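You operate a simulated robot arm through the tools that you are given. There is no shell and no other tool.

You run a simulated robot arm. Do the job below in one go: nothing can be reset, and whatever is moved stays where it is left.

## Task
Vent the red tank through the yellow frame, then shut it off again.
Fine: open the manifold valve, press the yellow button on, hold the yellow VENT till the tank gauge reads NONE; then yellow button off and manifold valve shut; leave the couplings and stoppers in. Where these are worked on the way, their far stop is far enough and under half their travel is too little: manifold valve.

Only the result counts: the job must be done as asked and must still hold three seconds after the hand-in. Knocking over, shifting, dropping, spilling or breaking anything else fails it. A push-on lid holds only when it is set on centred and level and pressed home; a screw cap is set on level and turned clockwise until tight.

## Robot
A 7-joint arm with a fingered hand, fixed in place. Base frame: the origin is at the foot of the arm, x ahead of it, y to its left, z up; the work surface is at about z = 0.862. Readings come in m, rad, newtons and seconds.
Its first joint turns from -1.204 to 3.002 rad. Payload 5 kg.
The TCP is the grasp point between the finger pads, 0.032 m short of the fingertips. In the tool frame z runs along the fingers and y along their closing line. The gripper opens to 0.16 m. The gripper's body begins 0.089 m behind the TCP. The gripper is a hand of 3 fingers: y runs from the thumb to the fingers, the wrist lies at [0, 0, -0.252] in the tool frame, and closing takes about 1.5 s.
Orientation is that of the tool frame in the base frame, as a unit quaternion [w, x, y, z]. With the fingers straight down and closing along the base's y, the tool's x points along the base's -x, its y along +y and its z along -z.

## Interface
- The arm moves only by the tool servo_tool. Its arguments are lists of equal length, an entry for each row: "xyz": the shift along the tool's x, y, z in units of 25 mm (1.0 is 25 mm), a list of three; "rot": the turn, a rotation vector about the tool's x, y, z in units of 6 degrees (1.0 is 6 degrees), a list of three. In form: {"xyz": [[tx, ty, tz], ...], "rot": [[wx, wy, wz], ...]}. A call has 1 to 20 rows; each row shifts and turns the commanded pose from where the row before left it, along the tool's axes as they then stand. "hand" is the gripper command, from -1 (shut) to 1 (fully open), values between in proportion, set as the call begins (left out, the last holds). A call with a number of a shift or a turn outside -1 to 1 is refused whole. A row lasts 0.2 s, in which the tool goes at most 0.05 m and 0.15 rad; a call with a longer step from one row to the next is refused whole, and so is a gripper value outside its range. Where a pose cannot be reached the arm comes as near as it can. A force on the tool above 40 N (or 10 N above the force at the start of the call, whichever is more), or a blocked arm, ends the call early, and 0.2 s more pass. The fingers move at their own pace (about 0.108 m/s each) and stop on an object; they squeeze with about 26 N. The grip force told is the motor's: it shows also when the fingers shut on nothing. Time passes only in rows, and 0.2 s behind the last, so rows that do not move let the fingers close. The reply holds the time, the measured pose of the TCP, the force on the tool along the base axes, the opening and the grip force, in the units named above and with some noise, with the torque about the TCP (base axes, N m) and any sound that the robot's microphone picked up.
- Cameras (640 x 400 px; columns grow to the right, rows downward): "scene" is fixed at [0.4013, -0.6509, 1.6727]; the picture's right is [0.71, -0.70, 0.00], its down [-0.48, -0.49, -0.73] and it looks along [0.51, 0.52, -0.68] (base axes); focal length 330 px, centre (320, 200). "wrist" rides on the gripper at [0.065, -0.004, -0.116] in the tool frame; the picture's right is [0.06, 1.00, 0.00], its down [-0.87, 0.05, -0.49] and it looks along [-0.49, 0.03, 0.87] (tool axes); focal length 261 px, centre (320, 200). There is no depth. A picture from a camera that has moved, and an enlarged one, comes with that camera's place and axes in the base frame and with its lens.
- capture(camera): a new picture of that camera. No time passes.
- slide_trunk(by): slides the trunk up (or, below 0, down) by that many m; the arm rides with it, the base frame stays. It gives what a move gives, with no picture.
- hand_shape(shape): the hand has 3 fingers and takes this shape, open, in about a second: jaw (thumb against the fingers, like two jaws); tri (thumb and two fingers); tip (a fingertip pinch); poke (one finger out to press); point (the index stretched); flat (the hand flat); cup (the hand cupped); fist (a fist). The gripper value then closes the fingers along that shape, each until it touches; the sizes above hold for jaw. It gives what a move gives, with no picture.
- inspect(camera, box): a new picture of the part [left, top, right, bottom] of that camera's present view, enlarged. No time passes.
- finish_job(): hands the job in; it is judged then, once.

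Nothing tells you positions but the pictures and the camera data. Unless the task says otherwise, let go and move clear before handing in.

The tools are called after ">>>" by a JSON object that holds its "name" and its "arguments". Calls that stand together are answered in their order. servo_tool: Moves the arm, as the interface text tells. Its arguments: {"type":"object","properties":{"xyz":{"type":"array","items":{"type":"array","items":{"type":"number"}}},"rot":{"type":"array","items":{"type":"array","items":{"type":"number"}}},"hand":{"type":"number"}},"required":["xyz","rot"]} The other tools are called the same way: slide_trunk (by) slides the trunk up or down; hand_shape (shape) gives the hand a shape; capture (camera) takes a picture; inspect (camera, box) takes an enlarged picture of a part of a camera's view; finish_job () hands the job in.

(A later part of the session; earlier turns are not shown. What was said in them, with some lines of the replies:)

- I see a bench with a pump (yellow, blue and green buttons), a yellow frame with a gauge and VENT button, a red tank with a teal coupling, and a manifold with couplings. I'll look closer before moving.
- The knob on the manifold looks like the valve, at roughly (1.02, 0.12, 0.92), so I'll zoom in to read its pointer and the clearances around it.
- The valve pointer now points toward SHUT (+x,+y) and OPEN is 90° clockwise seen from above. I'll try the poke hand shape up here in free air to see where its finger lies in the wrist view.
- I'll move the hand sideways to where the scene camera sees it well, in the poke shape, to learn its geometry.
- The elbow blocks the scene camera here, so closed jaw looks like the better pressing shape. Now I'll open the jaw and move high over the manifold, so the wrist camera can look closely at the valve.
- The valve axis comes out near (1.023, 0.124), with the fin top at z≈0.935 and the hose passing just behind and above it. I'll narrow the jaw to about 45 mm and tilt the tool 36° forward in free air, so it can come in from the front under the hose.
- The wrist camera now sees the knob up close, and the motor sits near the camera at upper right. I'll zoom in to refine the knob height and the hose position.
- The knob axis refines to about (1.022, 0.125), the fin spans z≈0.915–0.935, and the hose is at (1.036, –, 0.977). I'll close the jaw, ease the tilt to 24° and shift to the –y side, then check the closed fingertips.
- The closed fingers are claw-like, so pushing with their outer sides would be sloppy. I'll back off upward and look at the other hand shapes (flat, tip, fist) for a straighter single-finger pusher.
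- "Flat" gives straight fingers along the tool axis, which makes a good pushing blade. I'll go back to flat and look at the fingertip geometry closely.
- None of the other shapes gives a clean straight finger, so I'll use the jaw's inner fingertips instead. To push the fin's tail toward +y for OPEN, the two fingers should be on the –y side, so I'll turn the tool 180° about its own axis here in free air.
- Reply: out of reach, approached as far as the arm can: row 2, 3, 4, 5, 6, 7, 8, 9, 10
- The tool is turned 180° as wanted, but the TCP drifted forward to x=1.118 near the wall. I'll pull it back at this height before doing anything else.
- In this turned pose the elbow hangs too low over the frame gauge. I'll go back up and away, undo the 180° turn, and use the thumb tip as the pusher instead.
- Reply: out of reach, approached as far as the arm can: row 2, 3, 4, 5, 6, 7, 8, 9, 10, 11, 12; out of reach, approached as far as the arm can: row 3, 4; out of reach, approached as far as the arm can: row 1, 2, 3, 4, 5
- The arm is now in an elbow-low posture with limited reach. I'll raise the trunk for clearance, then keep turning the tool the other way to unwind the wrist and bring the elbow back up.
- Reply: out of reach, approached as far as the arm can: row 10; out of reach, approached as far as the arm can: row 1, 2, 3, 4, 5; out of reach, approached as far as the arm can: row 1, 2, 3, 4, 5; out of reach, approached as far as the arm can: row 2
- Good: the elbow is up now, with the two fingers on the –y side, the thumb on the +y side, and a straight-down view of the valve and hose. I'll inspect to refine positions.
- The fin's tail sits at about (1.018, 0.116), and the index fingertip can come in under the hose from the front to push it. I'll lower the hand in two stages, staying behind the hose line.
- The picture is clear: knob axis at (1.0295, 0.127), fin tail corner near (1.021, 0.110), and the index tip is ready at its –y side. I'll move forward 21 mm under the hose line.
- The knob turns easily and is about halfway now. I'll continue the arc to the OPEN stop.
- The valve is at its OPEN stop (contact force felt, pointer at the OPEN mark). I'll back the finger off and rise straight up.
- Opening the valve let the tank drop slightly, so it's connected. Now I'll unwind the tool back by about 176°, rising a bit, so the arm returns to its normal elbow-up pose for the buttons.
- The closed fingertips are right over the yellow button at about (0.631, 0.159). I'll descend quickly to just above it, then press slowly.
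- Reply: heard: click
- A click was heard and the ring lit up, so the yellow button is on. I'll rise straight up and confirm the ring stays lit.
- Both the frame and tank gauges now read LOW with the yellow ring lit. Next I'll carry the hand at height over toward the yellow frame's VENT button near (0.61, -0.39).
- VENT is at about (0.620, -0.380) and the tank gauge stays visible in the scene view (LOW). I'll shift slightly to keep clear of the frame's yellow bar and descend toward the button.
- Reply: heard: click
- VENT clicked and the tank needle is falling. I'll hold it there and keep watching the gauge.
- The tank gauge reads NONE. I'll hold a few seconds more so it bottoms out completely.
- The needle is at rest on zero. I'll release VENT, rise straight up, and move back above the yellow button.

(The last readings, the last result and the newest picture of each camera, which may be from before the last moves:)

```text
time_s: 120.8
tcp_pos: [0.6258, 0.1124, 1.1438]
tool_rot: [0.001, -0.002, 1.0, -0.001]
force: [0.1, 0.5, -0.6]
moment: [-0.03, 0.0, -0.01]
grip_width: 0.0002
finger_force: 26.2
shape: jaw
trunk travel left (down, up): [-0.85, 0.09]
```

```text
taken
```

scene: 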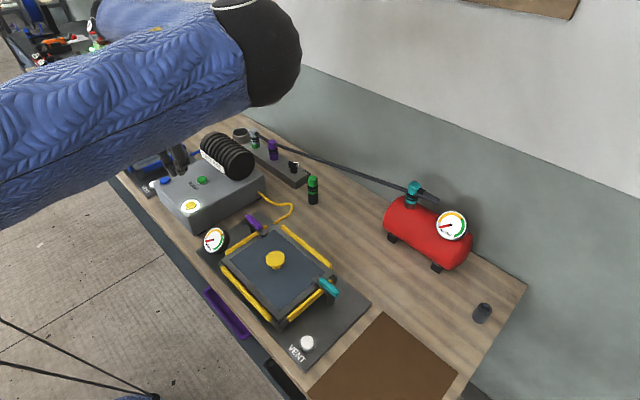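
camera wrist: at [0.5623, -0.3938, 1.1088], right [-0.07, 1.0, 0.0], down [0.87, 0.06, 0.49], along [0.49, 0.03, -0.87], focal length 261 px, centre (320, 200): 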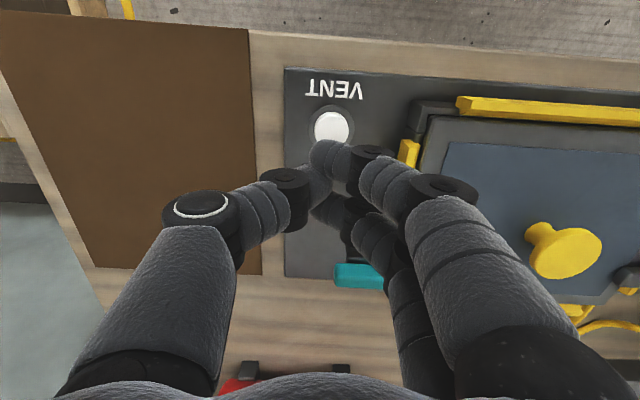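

>>> {"name": "servo_tool", "arguments": {"xyz": [[-0.294, 0.912, 0], [-0.294, 0.912, 0], [0, 0, 0.9], [0, 0, 0.9], [0, 0, 0.9], [0, 0, 0.9], [0, 0, 0.9], [0, 0, 0.7], [0, 0, 0]], "rot": [[0, 0, 0], [0, 0, 0], [0, 0, 0], [0, 0, 0], [0, 0, 0], [0, 0, 0], [0, 0, 0], [0, 0, 0], [0, 0, 0]]}}

>>> {"name": "inspect", "arguments": {"camera": "wrist", "box": [260, 90, 400, 220]}}

```text
time_s: 122.8
tcp_pos: [0.6418, 0.1576, 1.0151]
tool_rot: [0.001, -0.001, 1.0, -0.001]
force: [-0.2, 0.5, 0.0]
moment: [-0.04, -0.04, -0.01]
grip_width: 0.0
finger_force: 26.4
shape: jaw
trunk travel left (down, up): [-0.85, 0.09]
```

```text
3.08 times, centred on (330, 155) of wrist
camera zoom: at [0.5749, 0.1528, 1.1305], right [-0.07, 1.0, 0.0], down [0.87, 0.06, 0.49], along [0.49, 0.03, -0.87], focal length 802 px, centre (289, 338)
```

zoom: 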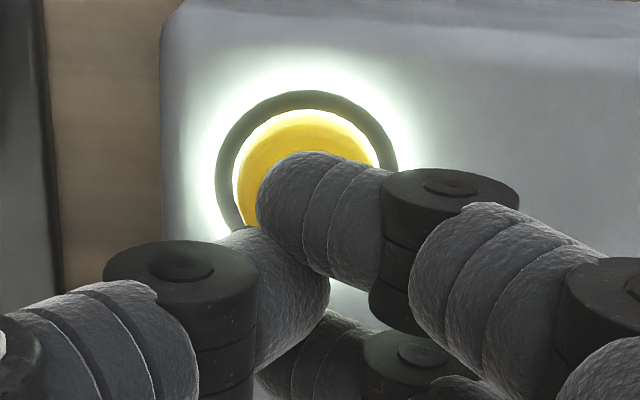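

>>> {"name": "servo_tool", "arguments": {"xyz": [[0, 0, 0.2], [0, 0, 0.2], [0, 0, 0.2], [0, 0, 0.1], [0, 0, 0.1], [0, 0, 0]], "rot": [[0, 0, 0], [0, 0, 0], [0, 0, 0], [0, 0, 0], [0, 0, 0], [0, 0, 0]]}}

>>> {"name": "servo_tool", "arguments": {"xyz": [[0, 0, 0.1], [0, 0, 0.1], [0, 0, 0]], "rot": [[0, 0, 0], [0, 0, 0], [0, 0, 0]]}}

>>> {"name": "inspect", "arguments": {"camera": "scene", "box": [160, 170, 230, 220]}}

```text
time_s: 124.2
tcp_pos: [0.642, 0.1556, 0.9946]
tool_rot: [0.001, -0.001, 1.0, -0.001]
force: [0.1, -0.8, -0.1]
moment: [-0.01, 0.02, -0.01]
grip_width: 0.0
finger_force: 25.9
shape: jaw
trunk travel left (down, up): [-0.85, 0.09]
```

```text
time_s: 125.0
tcp_pos: [0.6422, 0.1563, 0.9904]
tool_rot: [0.001, -0.002, 1.0, 0.0]
force: [-1.3, -1.1, 6.1]
moment: [-0.03, 0.02, 0.04]
grip_width: 0.0
finger_force: 26.0
shape: jaw
trunk travel left (down, up): [-0.85, 0.09]
heard: click
```

```text
8.00 times, centred on (195, 195) of scene
camera zoom: at [0.4013, -0.6509, 1.6727], right [0.71, -0.7, 0.0], down [-0.48, -0.49, -0.73], along [0.51, 0.52, -0.68], focal length 2643 px, centre (1320, 240)
```

zoom: 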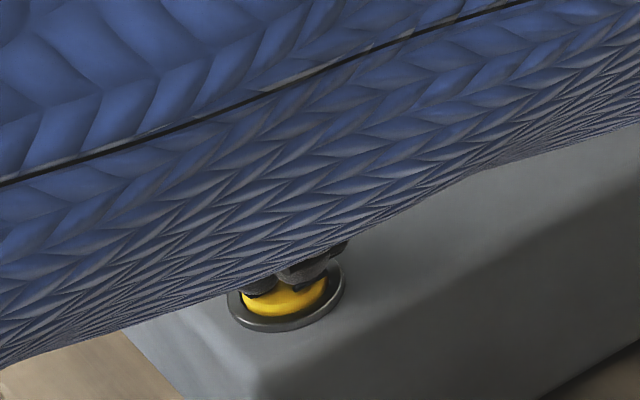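

The yellow ring is off. I'll rise clear and check, then head back to the valve with the jaw slightly open and the tool tilted 24°.

>>> {"name": "servo_tool", "arguments": {"xyz": [[0, 0, -0.3], [0, 0, -0.7], [0, 0, -1], [0, 0, -1], [0, 0, -1], [0, 0, -1], [0, 0, -1], [0, 0, -1], [0, 0, -1]], "rot": [[0, 0, 0], [0, 0, 0], [0, 0, 0], [0, 0, 0], [0, 0, 0], [0, 0, 0], [0, 0, 0], [0, 0, 0], [0, 0, 0]]}}

>>> {"name": "capture", "arguments": {"camera": "scene"}}

>>> {"name": "servo_tool", "arguments": {"xyz": [[-0.9, -0.1, 0], [-0.9, -0.1, 0], [-0.9, -0.1, 0], [-0.9, -0.1, 0], [-0.9, -0.1, 0], [-0.9, -0.1, 0], [-0.9, -0.1, 0], [-0.9, -0.1, 0], [-0.9, -0.1, 0], [-0.9, -0.1, 0], [-0.9, -0.1, 0], [-0.9, -0.1, 0], [0, 0, 0], [0, 0, 0], [0, 0, 0], [0, 0, 0], [0, 0, 0]], "rot": [[0, 0, 0], [0, 0, 0], [0, 0, 0], [0, 0, 0], [0, 0, 0], [0, 0, 0], [0, 0, 0], [0, 0, 0], [0, 0, 0], [0, 0, 0], [0, 0, 0], [0, 0, 0], [0, -1, 0], [0, -1, 0], [0, -1, 0], [0, -1, 0], [0, 0, 0]], "hand": -0.25}}

>>> {"name": "capture", "arguments": {"camera": "scene"}}

>>> {"name": "capture", "arguments": {"camera": "wrist"}}

```text
time_s: 127.0
tcp_pos: [0.641, 0.1577, 1.1901]
tool_rot: [0.001, -0.002, 1.0, -0.001]
force: [-0.3, 0.4, -0.1]
moment: [-0.01, -0.02, 0.0]
grip_width: 0.0
finger_force: 25.8
shape: jaw
trunk travel left (down, up): [-0.85, 0.09]
```

```text
taken
```

scene: 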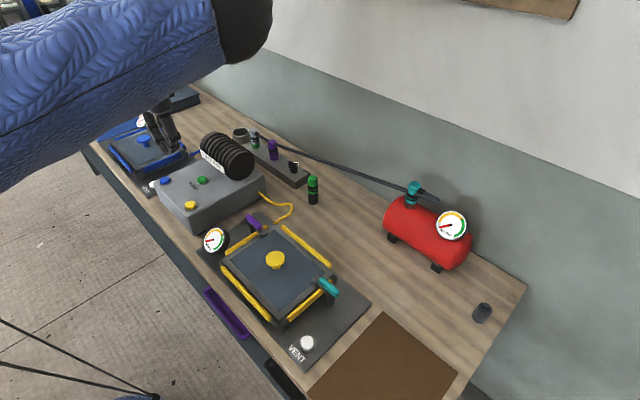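

```text
time_s: 130.7
tcp_pos: [0.9109, 0.1278, 1.1894]
tool_rot: [0.209, -0.002, 0.978, 0.0]
force: [-0.4, 0.3, 0.0]
moment: [-0.03, 0.01, 0.0]
grip_width: 0.0599
finger_force: 0.0
shape: jaw
trunk travel left (down, up): [-0.85, 0.09]
```

```text
taken
```

scene: 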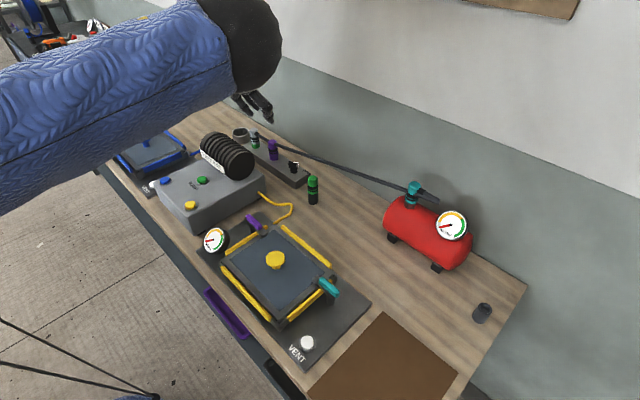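

```text
taken
camera wrist: at [0.8038, 0.1242, 1.2676], right [-0.06, 1.0, -0.03], down [0.59, 0.06, 0.8], along [0.8, 0.03, -0.59], focal length 261 px, centre (320, 200)
```

wrist: 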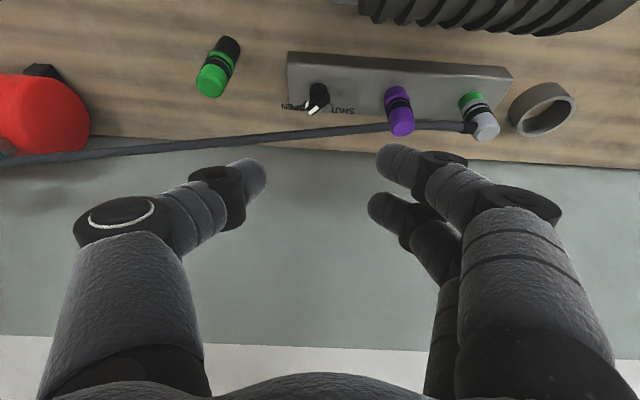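

>>> {"name": "servo_tool", "arguments": {"xyz": [[0.012, -0.035, 0.811], [0.012, -0.035, 0.811], [0.012, -0.035, 0.811], [0.012, -0.035, 0.811], [0.012, -0.035, 0.811], [0.012, -0.035, 0.811], [0.012, -0.035, 0.811], [0.012, -0.035, 0.811], [0, 0, 0]], "rot": [[0, 0, 0], [0, 0, 0], [0, 0, 0], [0, 0, 0], [0, 0, 0], [0, 0, 0], [0, 0, 0], [0, 0, 0], [0, 0, 0]]}}

>>> {"name": "capture", "arguments": {"camera": "wrist"}}

>>> {"name": "inspect", "arguments": {"camera": "wrist", "box": [230, 40, 430, 220]}}

>>> {"name": "capture", "arguments": {"camera": "scene"}}

```text
time_s: 132.7
tcp_pos: [0.9749, 0.1205, 1.0406]
tool_rot: [0.209, -0.001, 0.978, -0.001]
force: [0.7, 0.1, -0.5]
moment: [0.02, 0.0, 0.02]
grip_width: 0.0596
finger_force: 0.1
shape: jaw
trunk travel left (down, up): [-0.85, 0.09]
```

```text
taken
camera wrist: at [0.8683, 0.1163, 1.1195], right [-0.06, 1.0, -0.03], down [0.59, 0.06, 0.8], along [0.8, 0.03, -0.59], focal length 261 px, centre (320, 200)
```

wrist: 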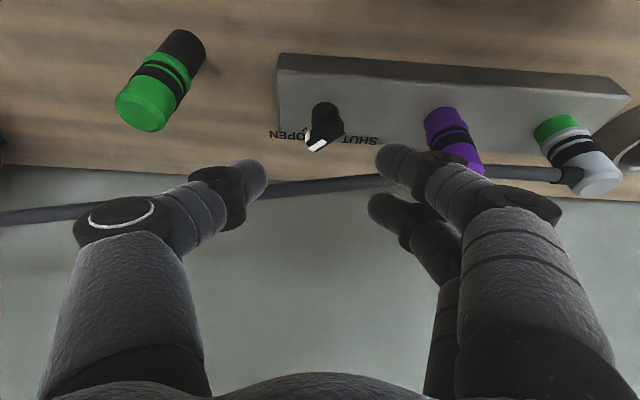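

```text
2.22 times, centred on (330, 130) of wrist
camera zoom: at [0.8683, 0.1163, 1.1195], right [-0.06, 1.0, -0.03], down [0.59, 0.06, 0.8], along [0.8, 0.03, -0.59], focal length 579 px, centre (298, 356)
```

zoom: 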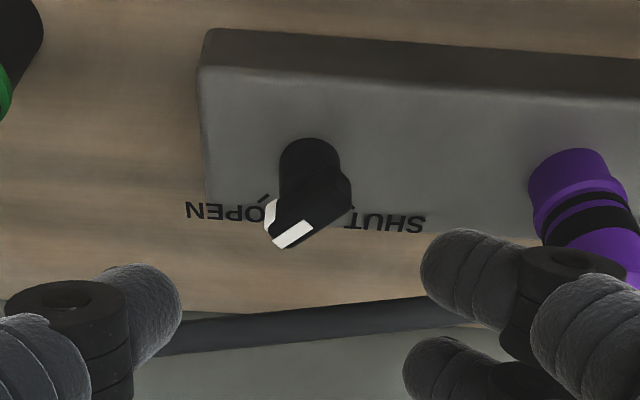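

```text
taken
```

scene: 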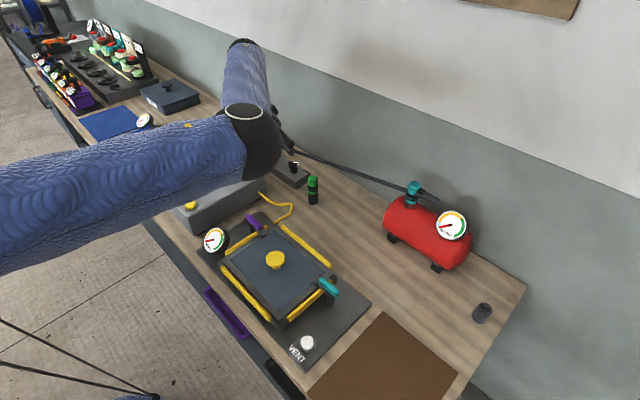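

Fresh view gives the knob axis at about (1.0275, 0.1255), pointer at OPEN, and the front fingertip on the +y side. I'll descend behind the hose line.

>>> {"name": "servo_tool", "arguments": {"xyz": [[0.307, -0.03, 0.744], [0.307, -0.03, 0.744], [0.307, -0.03, 0.744], [0.307, -0.03, 0.744], [0.307, -0.03, 0.744], [0, 0, 0]], "rot": [[0, 0, 0], [0, 0, 0], [0, 0, 0], [0, 0, 0], [0, 0, 0], [0, 0, 0]]}}

>>> {"name": "capture", "arguments": {"camera": "wrist"}}

>>> {"name": "inspect", "arguments": {"camera": "wrist", "box": [230, 80, 430, 230]}}

>>> {"name": "capture", "arguments": {"camera": "scene"}}

```text
time_s: 134.1
tcp_pos: [0.977, 0.1164, 0.9413]
tool_rot: [0.209, -0.001, 0.978, -0.001]
force: [-0.9, -0.2, 0.7]
moment: [0.03, 0.01, -0.02]
grip_width: 0.0597
finger_force: 0.0
shape: jaw
trunk travel left (down, up): [-0.85, 0.09]
```

```text
taken
camera wrist: at [0.8707, 0.1125, 1.02], right [-0.06, 1.0, -0.03], down [0.59, 0.06, 0.8], along [0.8, 0.03, -0.59], focal length 261 px, centre (320, 200)
```

wrist: 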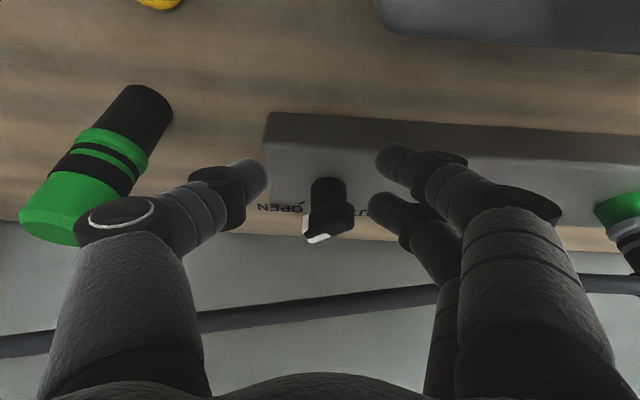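

```text
2.67 times, centred on (330, 155) of wrist
camera zoom: at [0.8707, 0.1125, 1.02], right [-0.06, 1.0, -0.03], down [0.59, 0.06, 0.8], along [0.8, 0.03, -0.59], focal length 695 px, centre (293, 320)
```

zoom: 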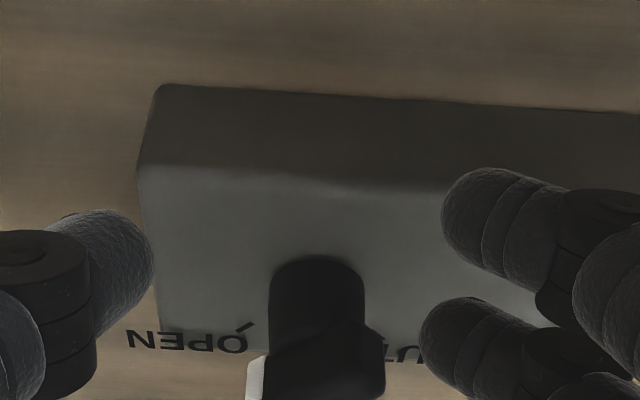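

```text
taken
```

scene: 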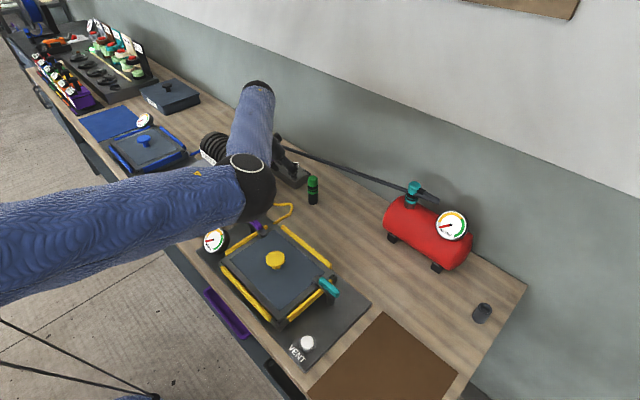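

Pushing with the whole hand would bring the thumb's knuckle near the standing green stopper. So I'll hold the hand's y position and let the closing fingers do the push while I retract in x. First I'll edge forward 19 mm.

>>> {"name": "servo_tool", "arguments": {"xyz": [[-0.231, 0, 0.103], [-0.231, 0, 0.103], [-0.231, 0, 0.103], [0, 0, 0]], "rot": [[0, 0, 0], [0, 0, 0], [0, 0, 0], [0, 0, 0]]}}

>>> {"name": "capture", "arguments": {"camera": "wrist"}}

>>> {"name": "inspect", "arguments": {"camera": "wrist", "box": [230, 120, 430, 270]}}

>>> {"name": "inspect", "arguments": {"camera": "scene", "box": [240, 120, 340, 210]}}

```text
time_s: 135.1
tcp_pos: [0.997, 0.1165, 0.9409]
tool_rot: [0.208, -0.001, 0.978, 0.0]
force: [0.0, -0.7, -0.3]
moment: [0.01, 0.0, -0.02]
grip_width: 0.0596
finger_force: 0.0
shape: jaw
trunk travel left (down, up): [-0.85, 0.09]
```

```text
taken
camera wrist: at [0.8897, 0.1129, 1.0194], right [-0.06, 1.0, -0.03], down [0.59, 0.06, 0.8], along [0.8, 0.03, -0.59], focal length 261 px, centre (320, 200)
```

wrist: 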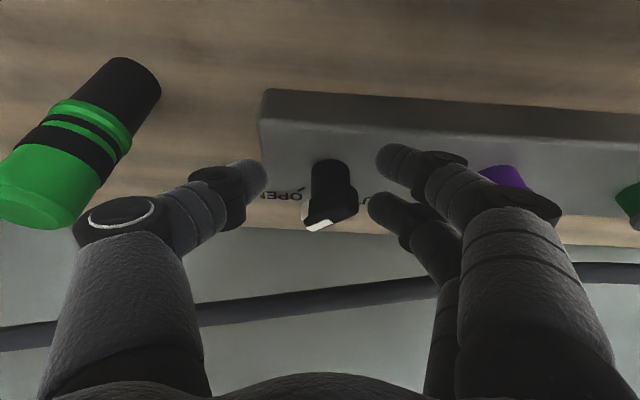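

```text
2.67 times, centred on (330, 195) of wrist
camera zoom: at [0.8897, 0.1129, 1.0194], right [-0.06, 1.0, -0.03], down [0.59, 0.06, 0.8], along [0.8, 0.03, -0.59], focal length 695 px, centre (293, 213)
```

zoom: 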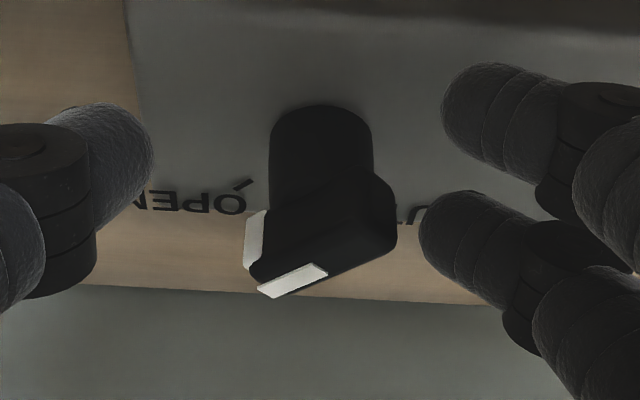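

```text
4.44 times, centred on (290, 165) of scene
camera zoom: at [0.4013, -0.6509, 1.6727], right [0.71, -0.7, 0.0], down [-0.48, -0.49, -0.73], along [0.51, 0.52, -0.68], focal length 1468 px, centre (453, 356)
```

zoom: 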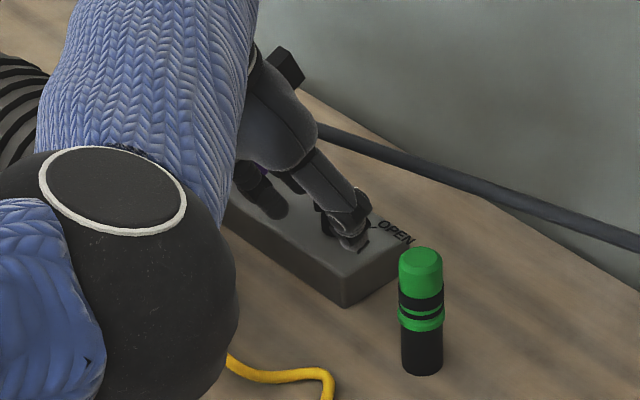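

>>> {"name": "servo_tool", "arguments": {"xyz": [[0, 0, 0], [0, 0, 0], [0, 0, 0]], "rot": [[0, 0, 0], [0, 0, 0], [0, 0, 0]], "hand": -0.5}}

>>> {"name": "inspect", "arguments": {"camera": "wrist", "box": [230, 120, 430, 270]}}

```text
time_s: 135.8
tcp_pos: [0.9974, 0.1179, 0.9402]
tool_rot: [0.208, -0.002, 0.978, 0.0]
force: [-0.6, 2.2, 1.2]
moment: [0.04, 0.01, 0.11]
grip_width: 0.0417
finger_force: 0.1
shape: jaw
trunk travel left (down, up): [-0.85, 0.09]
```

```text
2.67 times, centred on (330, 195) of wrist
camera zoom: at [0.8896, 0.1136, 1.0196], right [-0.06, 1.0, -0.03], down [0.59, 0.06, 0.8], along [0.8, 0.03, -0.59], focal length 695 px, centre (293, 213)
```

zoom: 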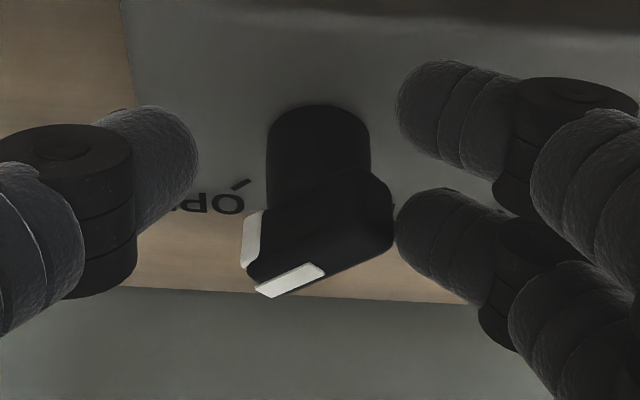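

The fingertip touches the tail too far back to turn it. I'll open a little, tilt 6° more, which also gains hose clearance, move 5 mm forward, and close again.

>>> {"name": "servo_tool", "arguments": {"xyz": [[0, 0, 0], [0, 0, 0], [0, 0, 0], [-0.062, 0, 0.094], [-0.062, 0, 0.094], [0, 0, 0]], "rot": [[0, 0, 0], [0, -0.5, 0], [0, -0.5, 0], [0, 0, 0], [0, 0, 0], [0, 0, 0]], "hand": -0.36}}

>>> {"name": "inspect", "arguments": {"camera": "wrist", "box": [230, 120, 430, 270]}}

>>> {"name": "capture", "arguments": {"camera": "wrist"}}

>>> {"name": "inspect", "arguments": {"camera": "scene", "box": [270, 130, 330, 180]}}

```text
time_s: 137.2
tcp_pos: [1.0024, 0.1158, 0.9383]
tool_rot: [0.26, -0.002, 0.966, 0.0]
force: [0.0, -0.1, 0.7]
moment: [-0.01, 0.04, -0.03]
grip_width: 0.051
finger_force: 0.0
shape: jaw
trunk travel left (down, up): [-0.85, 0.09]
```

```text
2.67 times, centred on (330, 195) of wrist
camera zoom: at [0.8874, 0.1127, 1.0046], right [-0.06, 1.0, -0.03], down [0.51, 0.06, 0.86], along [0.86, 0.03, -0.51], focal length 695 px, centre (293, 213)
```

zoom: 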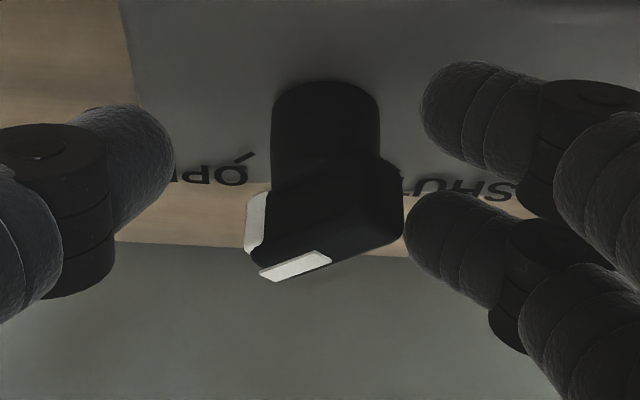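

```text
taken
camera wrist: at [0.8874, 0.1127, 1.0046], right [-0.06, 1.0, -0.03], down [0.51, 0.06, 0.86], along [0.86, 0.03, -0.51], focal length 261 px, centre (320, 200)
```

wrist: 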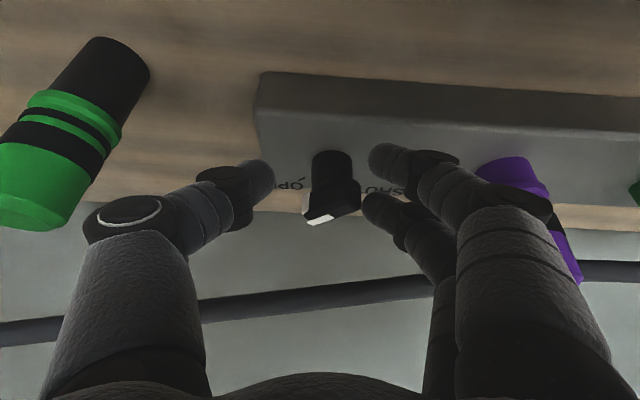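

```text
8.00 times, centred on (300, 155) of scene
camera zoom: at [0.4013, -0.6509, 1.6727], right [0.71, -0.7, 0.0], down [-0.48, -0.49, -0.73], along [0.51, 0.52, -0.68], focal length 2643 px, centre (480, 560)
```

zoom: 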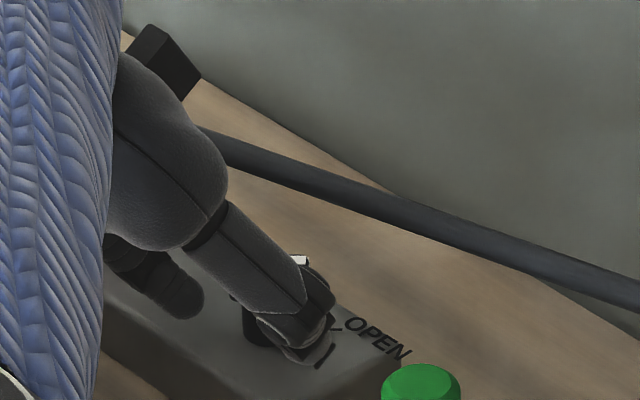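

>>> {"name": "servo_tool", "arguments": {"xyz": [[0, 0, 0], [0, 0, 0], [0, 0, 0]], "rot": [[0, 0, 0], [0, 0, 0], [0, 0, 0]], "hand": -0.55}}

>>> {"name": "inspect", "arguments": {"camera": "wrist", "box": [230, 120, 430, 270]}}

```text
time_s: 138.1
tcp_pos: [1.0027, 0.1182, 0.9391]
tool_rot: [0.259, -0.002, 0.966, 0.0]
force: [0.5, 3.7, 0.9]
moment: [0.05, 0.02, 0.12]
grip_width: 0.038
finger_force: 0.0
shape: jaw
trunk travel left (down, up): [-0.85, 0.09]
```

```text
2.67 times, centred on (330, 195) of wrist
camera zoom: at [0.8872, 0.1133, 1.0047], right [-0.06, 1.0, -0.03], down [0.51, 0.06, 0.86], along [0.86, 0.03, -0.51], focal length 695 px, centre (293, 213)
```

zoom: 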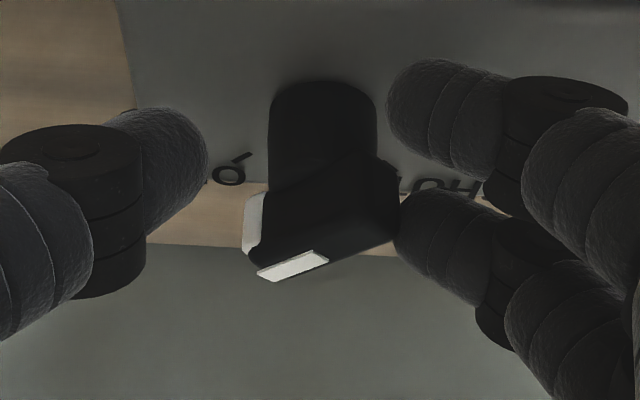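

>>> {"name": "inspect", "arguments": {"camera": "wrist", "box": [310, 160, 410, 240]}}

>>> {"name": "inspect", "arguments": {"camera": "scene", "box": [280, 145, 320, 180]}}

```text
5.00 times, centred on (360, 200) of wrist
camera zoom: at [0.8872, 0.1133, 1.0047], right [-0.06, 1.0, -0.03], down [0.51, 0.06, 0.86], along [0.86, 0.03, -0.51], focal length 1303 px, centre (120, 200)
```

zoom: 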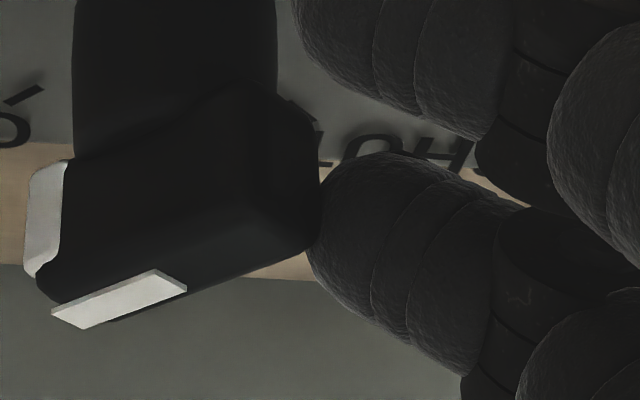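

```text
11.43 times, centred on (300, 162) of scene
camera zoom: at [0.4013, -0.6509, 1.6727], right [0.71, -0.7, 0.0], down [-0.48, -0.49, -0.73], along [0.51, 0.52, -0.68], focal length 3776 px, centre (549, 629)
```

zoom: 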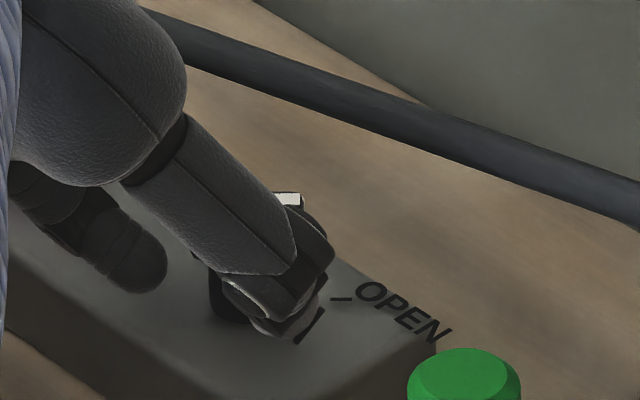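

>>> {"name": "servo_tool", "arguments": {"xyz": [[0, 0, 0], [0, 0, 0], [0, 0, 0]], "rot": [[0, 0, 0], [0, 0, 0], [0, 0, 0]], "hand": -0.6}}

>>> {"name": "inspect", "arguments": {"camera": "wrist", "box": [270, 140, 410, 250]}}

```text
time_s: 138.8
tcp_pos: [1.0013, 0.1171, 0.9374]
tool_rot: [0.26, -0.001, 0.965, 0.0]
force: [-0.4, 4.3, 1.4]
moment: [0.07, -0.01, 0.04]
grip_width: 0.0344
finger_force: 0.1
shape: jaw
trunk travel left (down, up): [-0.85, 0.09]
```

```text
3.64 times, centred on (340, 195) of wrist
camera zoom: at [0.8873, 0.1131, 1.0047], right [-0.06, 1.0, -0.03], down [0.51, 0.06, 0.86], along [0.86, 0.03, -0.51], focal length 948 px, centre (247, 218)
```

zoom: 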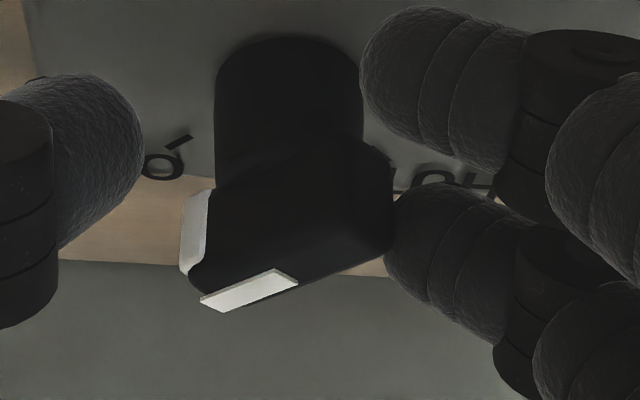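

>>> {"name": "servo_tool", "arguments": {"xyz": [[0.052, -0.06, -0.03], [0.052, -0.06, -0.03], [0, 0, 0]], "rot": [[0, 0, 0], [0, 0, 0], [0, 0, 0]]}}

>>> {"name": "inspect", "arguments": {"camera": "wrist", "box": [270, 140, 410, 250]}}

```text
time_s: 139.7
tcp_pos: [0.9995, 0.1131, 0.9371]
tool_rot: [0.26, -0.002, 0.966, -0.001]
force: [-1.4, 2.4, 0.2]
moment: [0.04, 0.02, 0.09]
grip_width: 0.0331
finger_force: 0.0
shape: jaw
trunk travel left (down, up): [-0.85, 0.09]
```

```text
3.64 times, centred on (340, 195) of wrist
camera zoom: at [0.8849, 0.1092, 1.0045], right [-0.06, 1.0, -0.03], down [0.51, 0.06, 0.86], along [0.86, 0.03, -0.51], focal length 948 px, centre (247, 218)
```

zoom: 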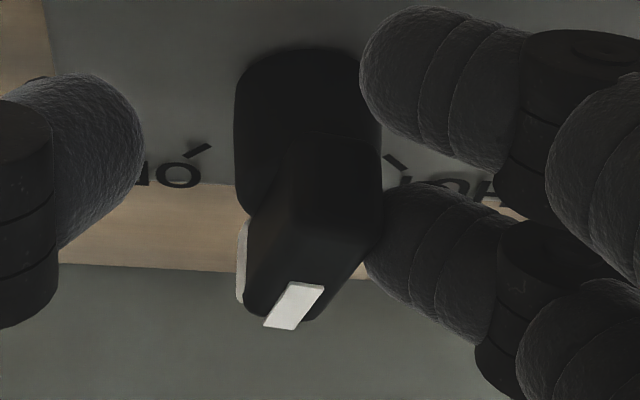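

It broke loose and is turning toward SHUT, now about a quarter of the way. I'll continue the arc: retract in x, with small –y steps and finger closing.

>>> {"name": "servo_tool", "arguments": {"xyz": [[0.0865, 0, -0.05], [0.0865, -0.04, -0.05], [0.0865, -0.06, -0.05], [0, 0, 0]], "rot": [[0, 0, 0], [0, 0, 0], [0, 0, 0], [0, 0, 0]], "hand": -0.65}}

>>> {"name": "inspect", "arguments": {"camera": "wrist", "box": [270, 140, 410, 250]}}

```text
time_s: 140.7
tcp_pos: [0.9913, 0.1109, 0.9374]
tool_rot: [0.26, -0.001, 0.966, -0.001]
force: [0.5, 0.9, -1.2]
moment: [-0.01, 0.01, 0.01]
grip_width: 0.0287
finger_force: 0.1
shape: jaw
trunk travel left (down, up): [-0.85, 0.09]
```

```text
3.64 times, centred on (340, 195) of wrist
camera zoom: at [0.8771, 0.1065, 1.0045], right [-0.06, 1.0, -0.03], down [0.51, 0.06, 0.86], along [0.86, 0.03, -0.51], focal length 948 px, centre (247, 218)
```

zoom: 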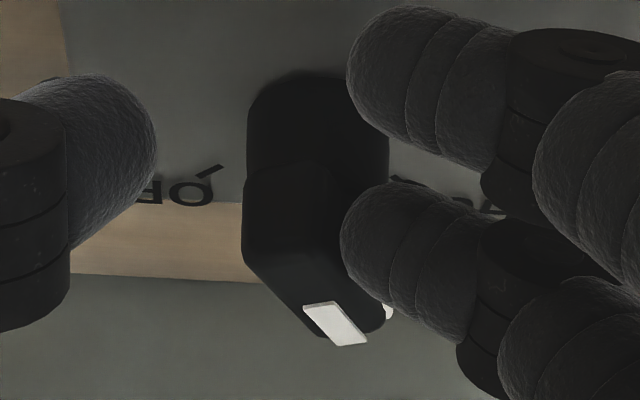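

>>> {"name": "servo_tool", "arguments": {"xyz": [[0.138, 0, -0.08], [0.138, 0, -0.08], [0.07, -0.08, -0.04], [0.03, -0.1, -0.02], [0, -0.08, 0], [0, 0, 0]], "rot": [[0, 0, 0], [0, 0, 0], [0, 0, 0], [0, 0, 0], [0, 0, 0], [0, 0, 0]], "hand": -0.7}}

>>> {"name": "inspect", "arguments": {"camera": "wrist", "box": [250, 140, 410, 270]}}

>>> {"name": "capture", "arguments": {"camera": "wrist"}}

```text
time_s: 142.1
tcp_pos: [0.98, 0.1058, 0.9384]
tool_rot: [0.259, -0.002, 0.966, -0.001]
force: [-0.5, 0.3, 0.4]
moment: [0.01, -0.01, -0.01]
grip_width: 0.0246
finger_force: 0.0
shape: jaw
trunk travel left (down, up): [-0.85, 0.09]
```

```text
3.08 times, centred on (330, 205) of wrist
camera zoom: at [0.8659, 0.1005, 1.0045], right [-0.06, 1.0, -0.03], down [0.51, 0.06, 0.86], along [0.86, 0.03, -0.51], focal length 802 px, centre (289, 185)
```

zoom: 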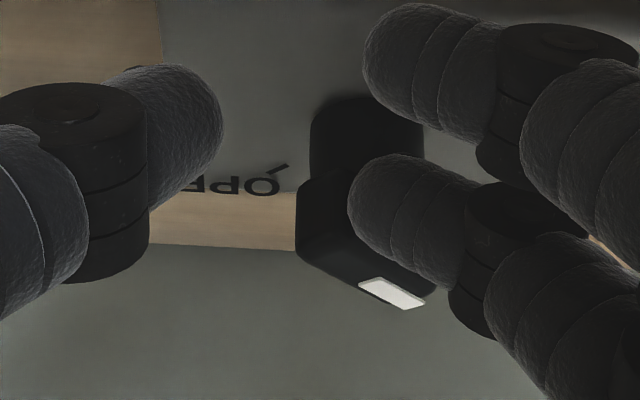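

```text
taken
camera wrist: at [0.8659, 0.1005, 1.0045], right [-0.06, 1.0, -0.03], down [0.51, 0.06, 0.86], along [0.86, 0.03, -0.51], focal length 261 px, centre (320, 200)
```

wrist: 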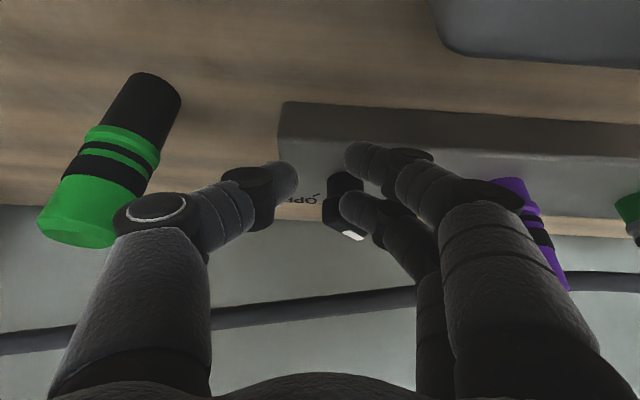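

>>> {"name": "servo_tool", "arguments": {"xyz": [[0, -0.1, 0], [0, -0.1, 0], [0, 0, 0]], "rot": [[0, 0, 0], [0, 0, 0], [0, 0, 0]], "hand": -0.75}}

>>> {"name": "inspect", "arguments": {"camera": "wrist", "box": [250, 140, 410, 270]}}

```text
time_s: 142.8
tcp_pos: [0.982, 0.1004, 0.9395]
tool_rot: [0.26, -0.002, 0.966, 0.0]
force: [-1.6, 3.1, 0.3]
moment: [0.09, 0.0, 0.15]
grip_width: 0.0211
finger_force: 0.2
shape: jaw
trunk travel left (down, up): [-0.85, 0.09]
```

```text
3.08 times, centred on (330, 205) of wrist
camera zoom: at [0.8658, 0.0955, 1.0052], right [-0.06, 1.0, -0.03], down [0.51, 0.06, 0.86], along [0.86, 0.03, -0.51], focal length 802 px, centre (289, 185)
```

zoom: 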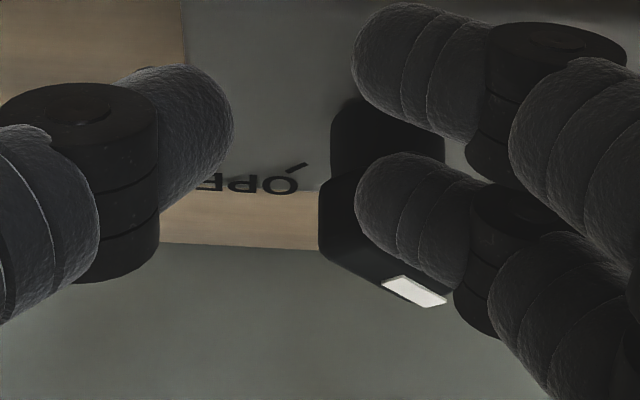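

>>> {"name": "servo_tool", "arguments": {"xyz": [[0.035, -0.1, -0.02], [0.035, -0.1, -0.02], [0, -0.08, 0], [0, 0, 0]], "rot": [[0, 0, 0], [0, 0, 0], [0, 0, 0], [0, 0, 0]]}}

>>> {"name": "inspect", "arguments": {"camera": "wrist", "box": [250, 140, 410, 270]}}

```text
time_s: 143.8
tcp_pos: [0.9766, 0.092, 0.9376]
tool_rot: [0.259, -0.003, 0.966, 0.001]
force: [-6.5, 5.5, -1.8]
moment: [0.05, 0.18, 0.37]
grip_width: 0.0217
finger_force: 0.1
shape: jaw
trunk travel left (down, up): [-0.85, 0.09]
```

```text
3.08 times, centred on (330, 205) of wrist
camera zoom: at [0.8633, 0.0887, 1.0044], right [-0.06, 1.0, -0.03], down [0.51, 0.06, 0.86], along [0.86, 0.03, -0.51], focal length 802 px, centre (289, 185)
```

zoom: 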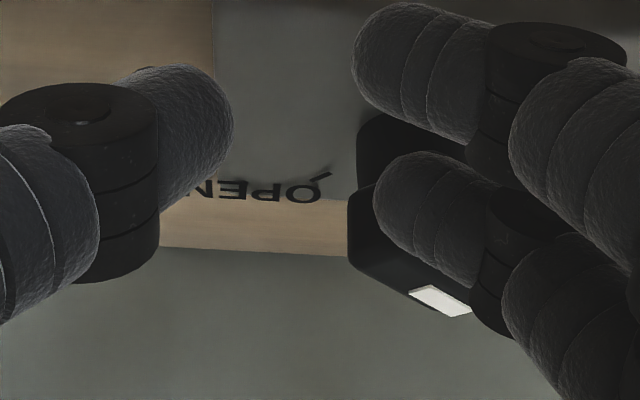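

The knob is firmly against the SHUT stop (about 8.5 N, reaction along the fin normal). I'll back the fingers off to +y and rise straight up.

>>> {"name": "servo_tool", "arguments": {"xyz": [[0.03, 0.16, -0.02], [0.07, 0.24, -0.04], [-0.446, 0, -0.768], [-0.446, 0, -0.768], [-0.446, 0, -0.768], [-0.446, 0, -0.768], [-0.446, 0, -0.768], [-0.446, 0, -0.768], [-0.446, 0, -0.768], [-0.446, 0, -0.768]], "rot": [[0, 0, 0], [0, 0, 0], [0, 0, 0], [0, 0, 0], [0, 0, 0], [0, 0, 0], [0, 0, 0], [0, 0, 0], [0, 0, 0], [0, 0, 0]]}}

>>> {"name": "capture", "arguments": {"camera": "scene"}}

>>> {"name": "capture", "arguments": {"camera": "wrist"}}

```text
time_s: 146.1
tcp_pos: [0.976, 0.1038, 1.1151]
tool_rot: [0.26, -0.001, 0.966, -0.001]
force: [-0.4, 0.5, 0.1]
moment: [0.0, -0.05, 0.0]
grip_width: 0.0204
finger_force: 0.0
shape: jaw
trunk travel left (down, up): [-0.85, 0.09]
```

```text
taken
```

scene: 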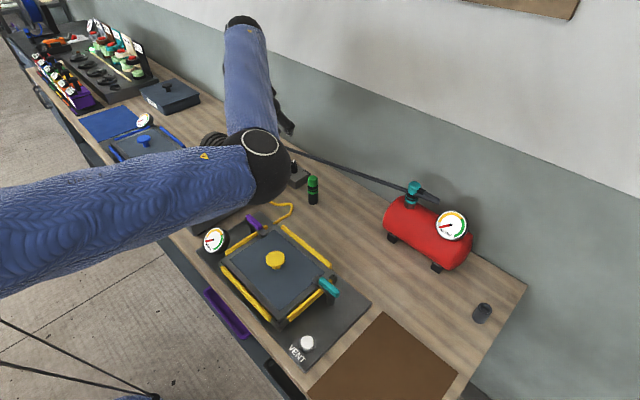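

```text
taken
camera wrist: at [0.861, 0.0999, 1.1829], right [-0.06, 1.0, -0.03], down [0.51, 0.06, 0.86], along [0.86, 0.03, -0.51], focal length 261 px, centre (320, 200)
```

wrist: 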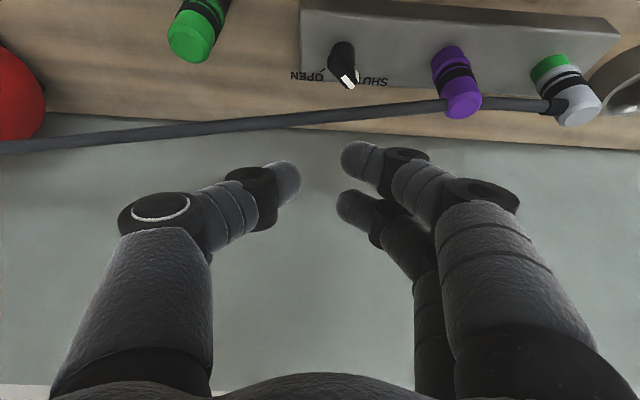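

>>> {"name": "inspect", "arguments": {"camera": "wrist", "box": [290, 10, 420, 120]}}

>>> {"name": "servo_tool", "arguments": {"xyz": [[0, 0, -0.8], [0, 0, -0.8], [0, 0, 0], [0, 0, 0], [0, 0, 0], [0, 0, 0], [0, 0, 0], [0.9, 0, 0], [0.9, 0, 0], [0.9, 0, 0], [0.9, 0, 0], [0.9, 0, 0], [0.9, 0, 0], [0.9, 0, 0], [0.9, 0, 0], [0.9, 0, 0]], "rot": [[0, 0, 0], [0, 0, 0], [0, 1, 0], [0, 1, 0], [0, 1, 0], [0, 1, 0], [0, 1, 0], [0, 0, 0], [0, 0, 0], [0, 0, 0], [0, 0, 0], [0, 0, 0], [0, 0, 0], [0, 0, 0], [0, 0, 0], [0, 0, 0]]}}

>>> {"name": "capture", "arguments": {"camera": "scene"}}

```text
3.64 times, centred on (355, 65) of wrist
camera zoom: at [0.861, 0.0999, 1.1829], right [-0.06, 1.0, -0.03], down [0.51, 0.06, 0.86], along [0.86, 0.03, -0.51], focal length 948 px, centre (193, 691)
```

zoom: 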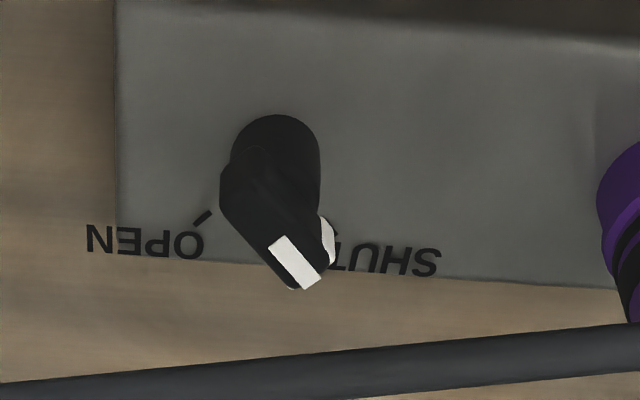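

```text
time_s: 149.4
tcp_pos: [0.7531, 0.1029, 1.1509]
tool_rot: [0.0, -0.001, 1.0, -0.001]
force: [-0.4, 0.0, 1.3]
moment: [0.02, 0.01, -0.02]
grip_width: 0.0204
finger_force: 0.1
shape: jaw
trunk travel left (down, up): [-0.85, 0.09]
```

```text
taken
```

scene: 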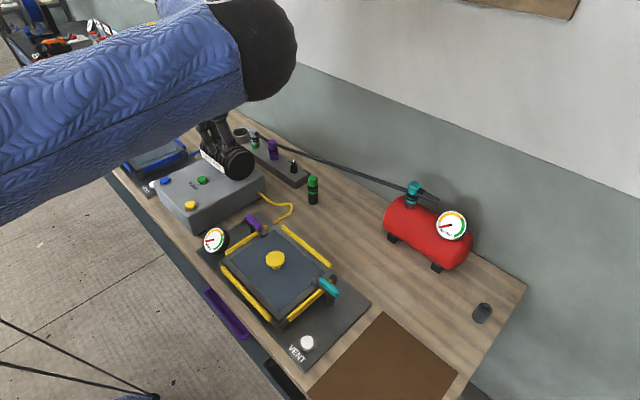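

>>> {"name": "servo_tool", "arguments": {"xyz": [[0.3, 0, -0.9], [0.3, 0, -0.9], [0.3, 0, -0.9], [0.3, 0, -0.9], [0, 0, 0]], "rot": [[0, 0, 0], [0, 0, 0], [0, 0, 0], [0, 0, 0], [0, 0, 0]], "hand": 1}}

>>> {"name": "inspect", "arguments": {"camera": "scene", "box": [275, 145, 325, 180]}}

>>> {"name": "inspect", "arguments": {"camera": "scene", "box": [425, 200, 480, 250]}}

>>> {"name": "inspect", "arguments": {"camera": "scene", "box": [140, 150, 340, 270]}}

>>> {"name": "capture", "arguments": {"camera": "scene"}}

>>> {"name": "capture", "arguments": {"camera": "wrist"}}

```text
time_s: 150.7
tcp_pos: [0.7237, 0.1023, 1.2392]
tool_rot: [0.0, -0.002, 1.0, 0.0]
force: [0.8, 1.5, -0.5]
moment: [0.04, 0.03, 0.04]
grip_width: 0.1599
finger_force: 0.0
shape: jaw
trunk travel left (down, up): [-0.85, 0.09]
```

```text
11.43 times, centred on (300, 162) of scene
camera zoom: at [0.4013, -0.6509, 1.6727], right [0.71, -0.7, 0.0], down [-0.48, -0.49, -0.73], along [0.51, 0.52, -0.68], focal length 3776 px, centre (549, 629)
```

zoom: 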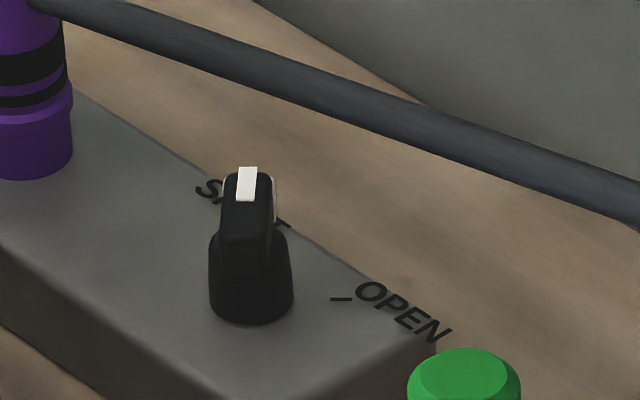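

```text
8.00 times, centred on (452, 225) of scene
camera zoom: at [0.4013, -0.6509, 1.6727], right [0.71, -0.7, 0.0], down [-0.48, -0.49, -0.73], along [0.51, 0.52, -0.68], focal length 2643 px, centre (-740, 0)
```

zoom: 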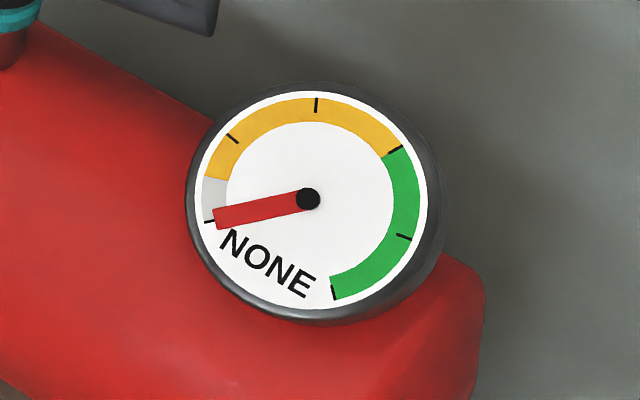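

```text
3.20 times, centred on (240, 210) of scene
camera zoom: at [0.4013, -0.6509, 1.6727], right [0.71, -0.7, 0.0], down [-0.48, -0.49, -0.73], along [0.51, 0.52, -0.68], focal length 1057 px, centre (576, 168)
```

zoom: 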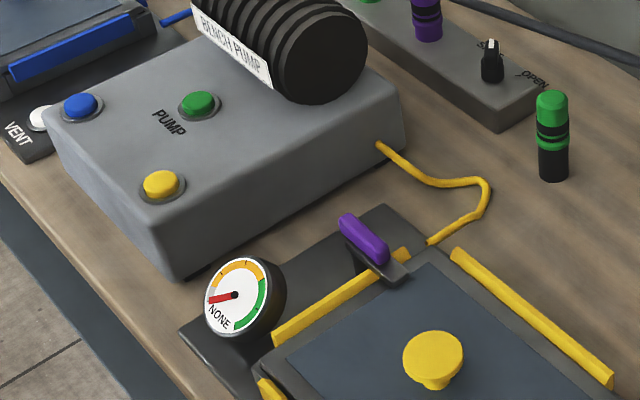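

```text
taken
```

scene: 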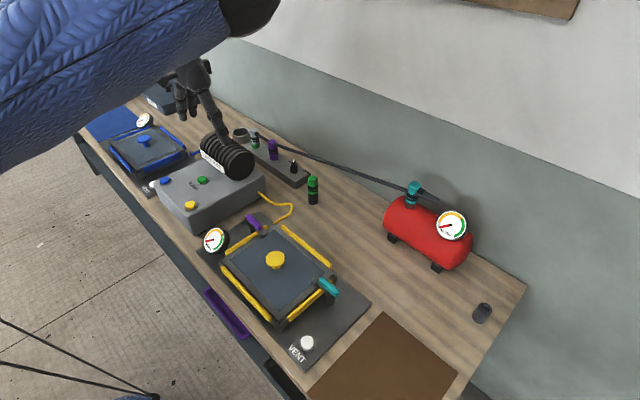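

```text
taken
camera wrist: at [0.6578, 0.098, 1.3544], right [-0.07, 1.0, 0.0], down [0.87, 0.06, 0.49], along [0.49, 0.03, -0.87], focal length 261 px, centre (320, 200)
```

wrist: 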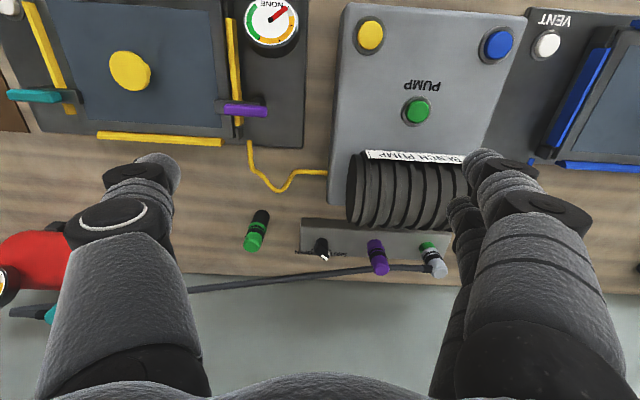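

The valve pointer is back at SHUT as at the start, the yellow ring is off, and both gauges read NONE. The couplings and stoppers are in place, nothing else has moved, and the hand is clear, so I'm handing the job in.

>>> {"name": "finish_job", "arguments": {}}

```text
The job is handed in.
```

The red tank is vented through the yellow frame and shut off again, and I've handed the job in. The reply only confirmed it was received, so I don't have the verdict.

- **Valve:** I turned the manifold valve fully to OPEN at the start and fully back to SHUT at the end. In the last picture it points the same way as before I began.
- **Yellow button:** It clicked on with its ring lit, and clicked off after venting. The ring is dark now.
- **VENT:** I held it until the tank gauge reached NONE, plus about six seconds more. The tank gauge and the yellow frame's gauge both still read NONE in the last pictures.
- **Everything else:** The couplings and stoppers were left in, and nothing looks shifted or knocked over. The hand is open and clear of the bench.

I raised the trunk 0.15 m for clearance while turning the arm, and left it there.
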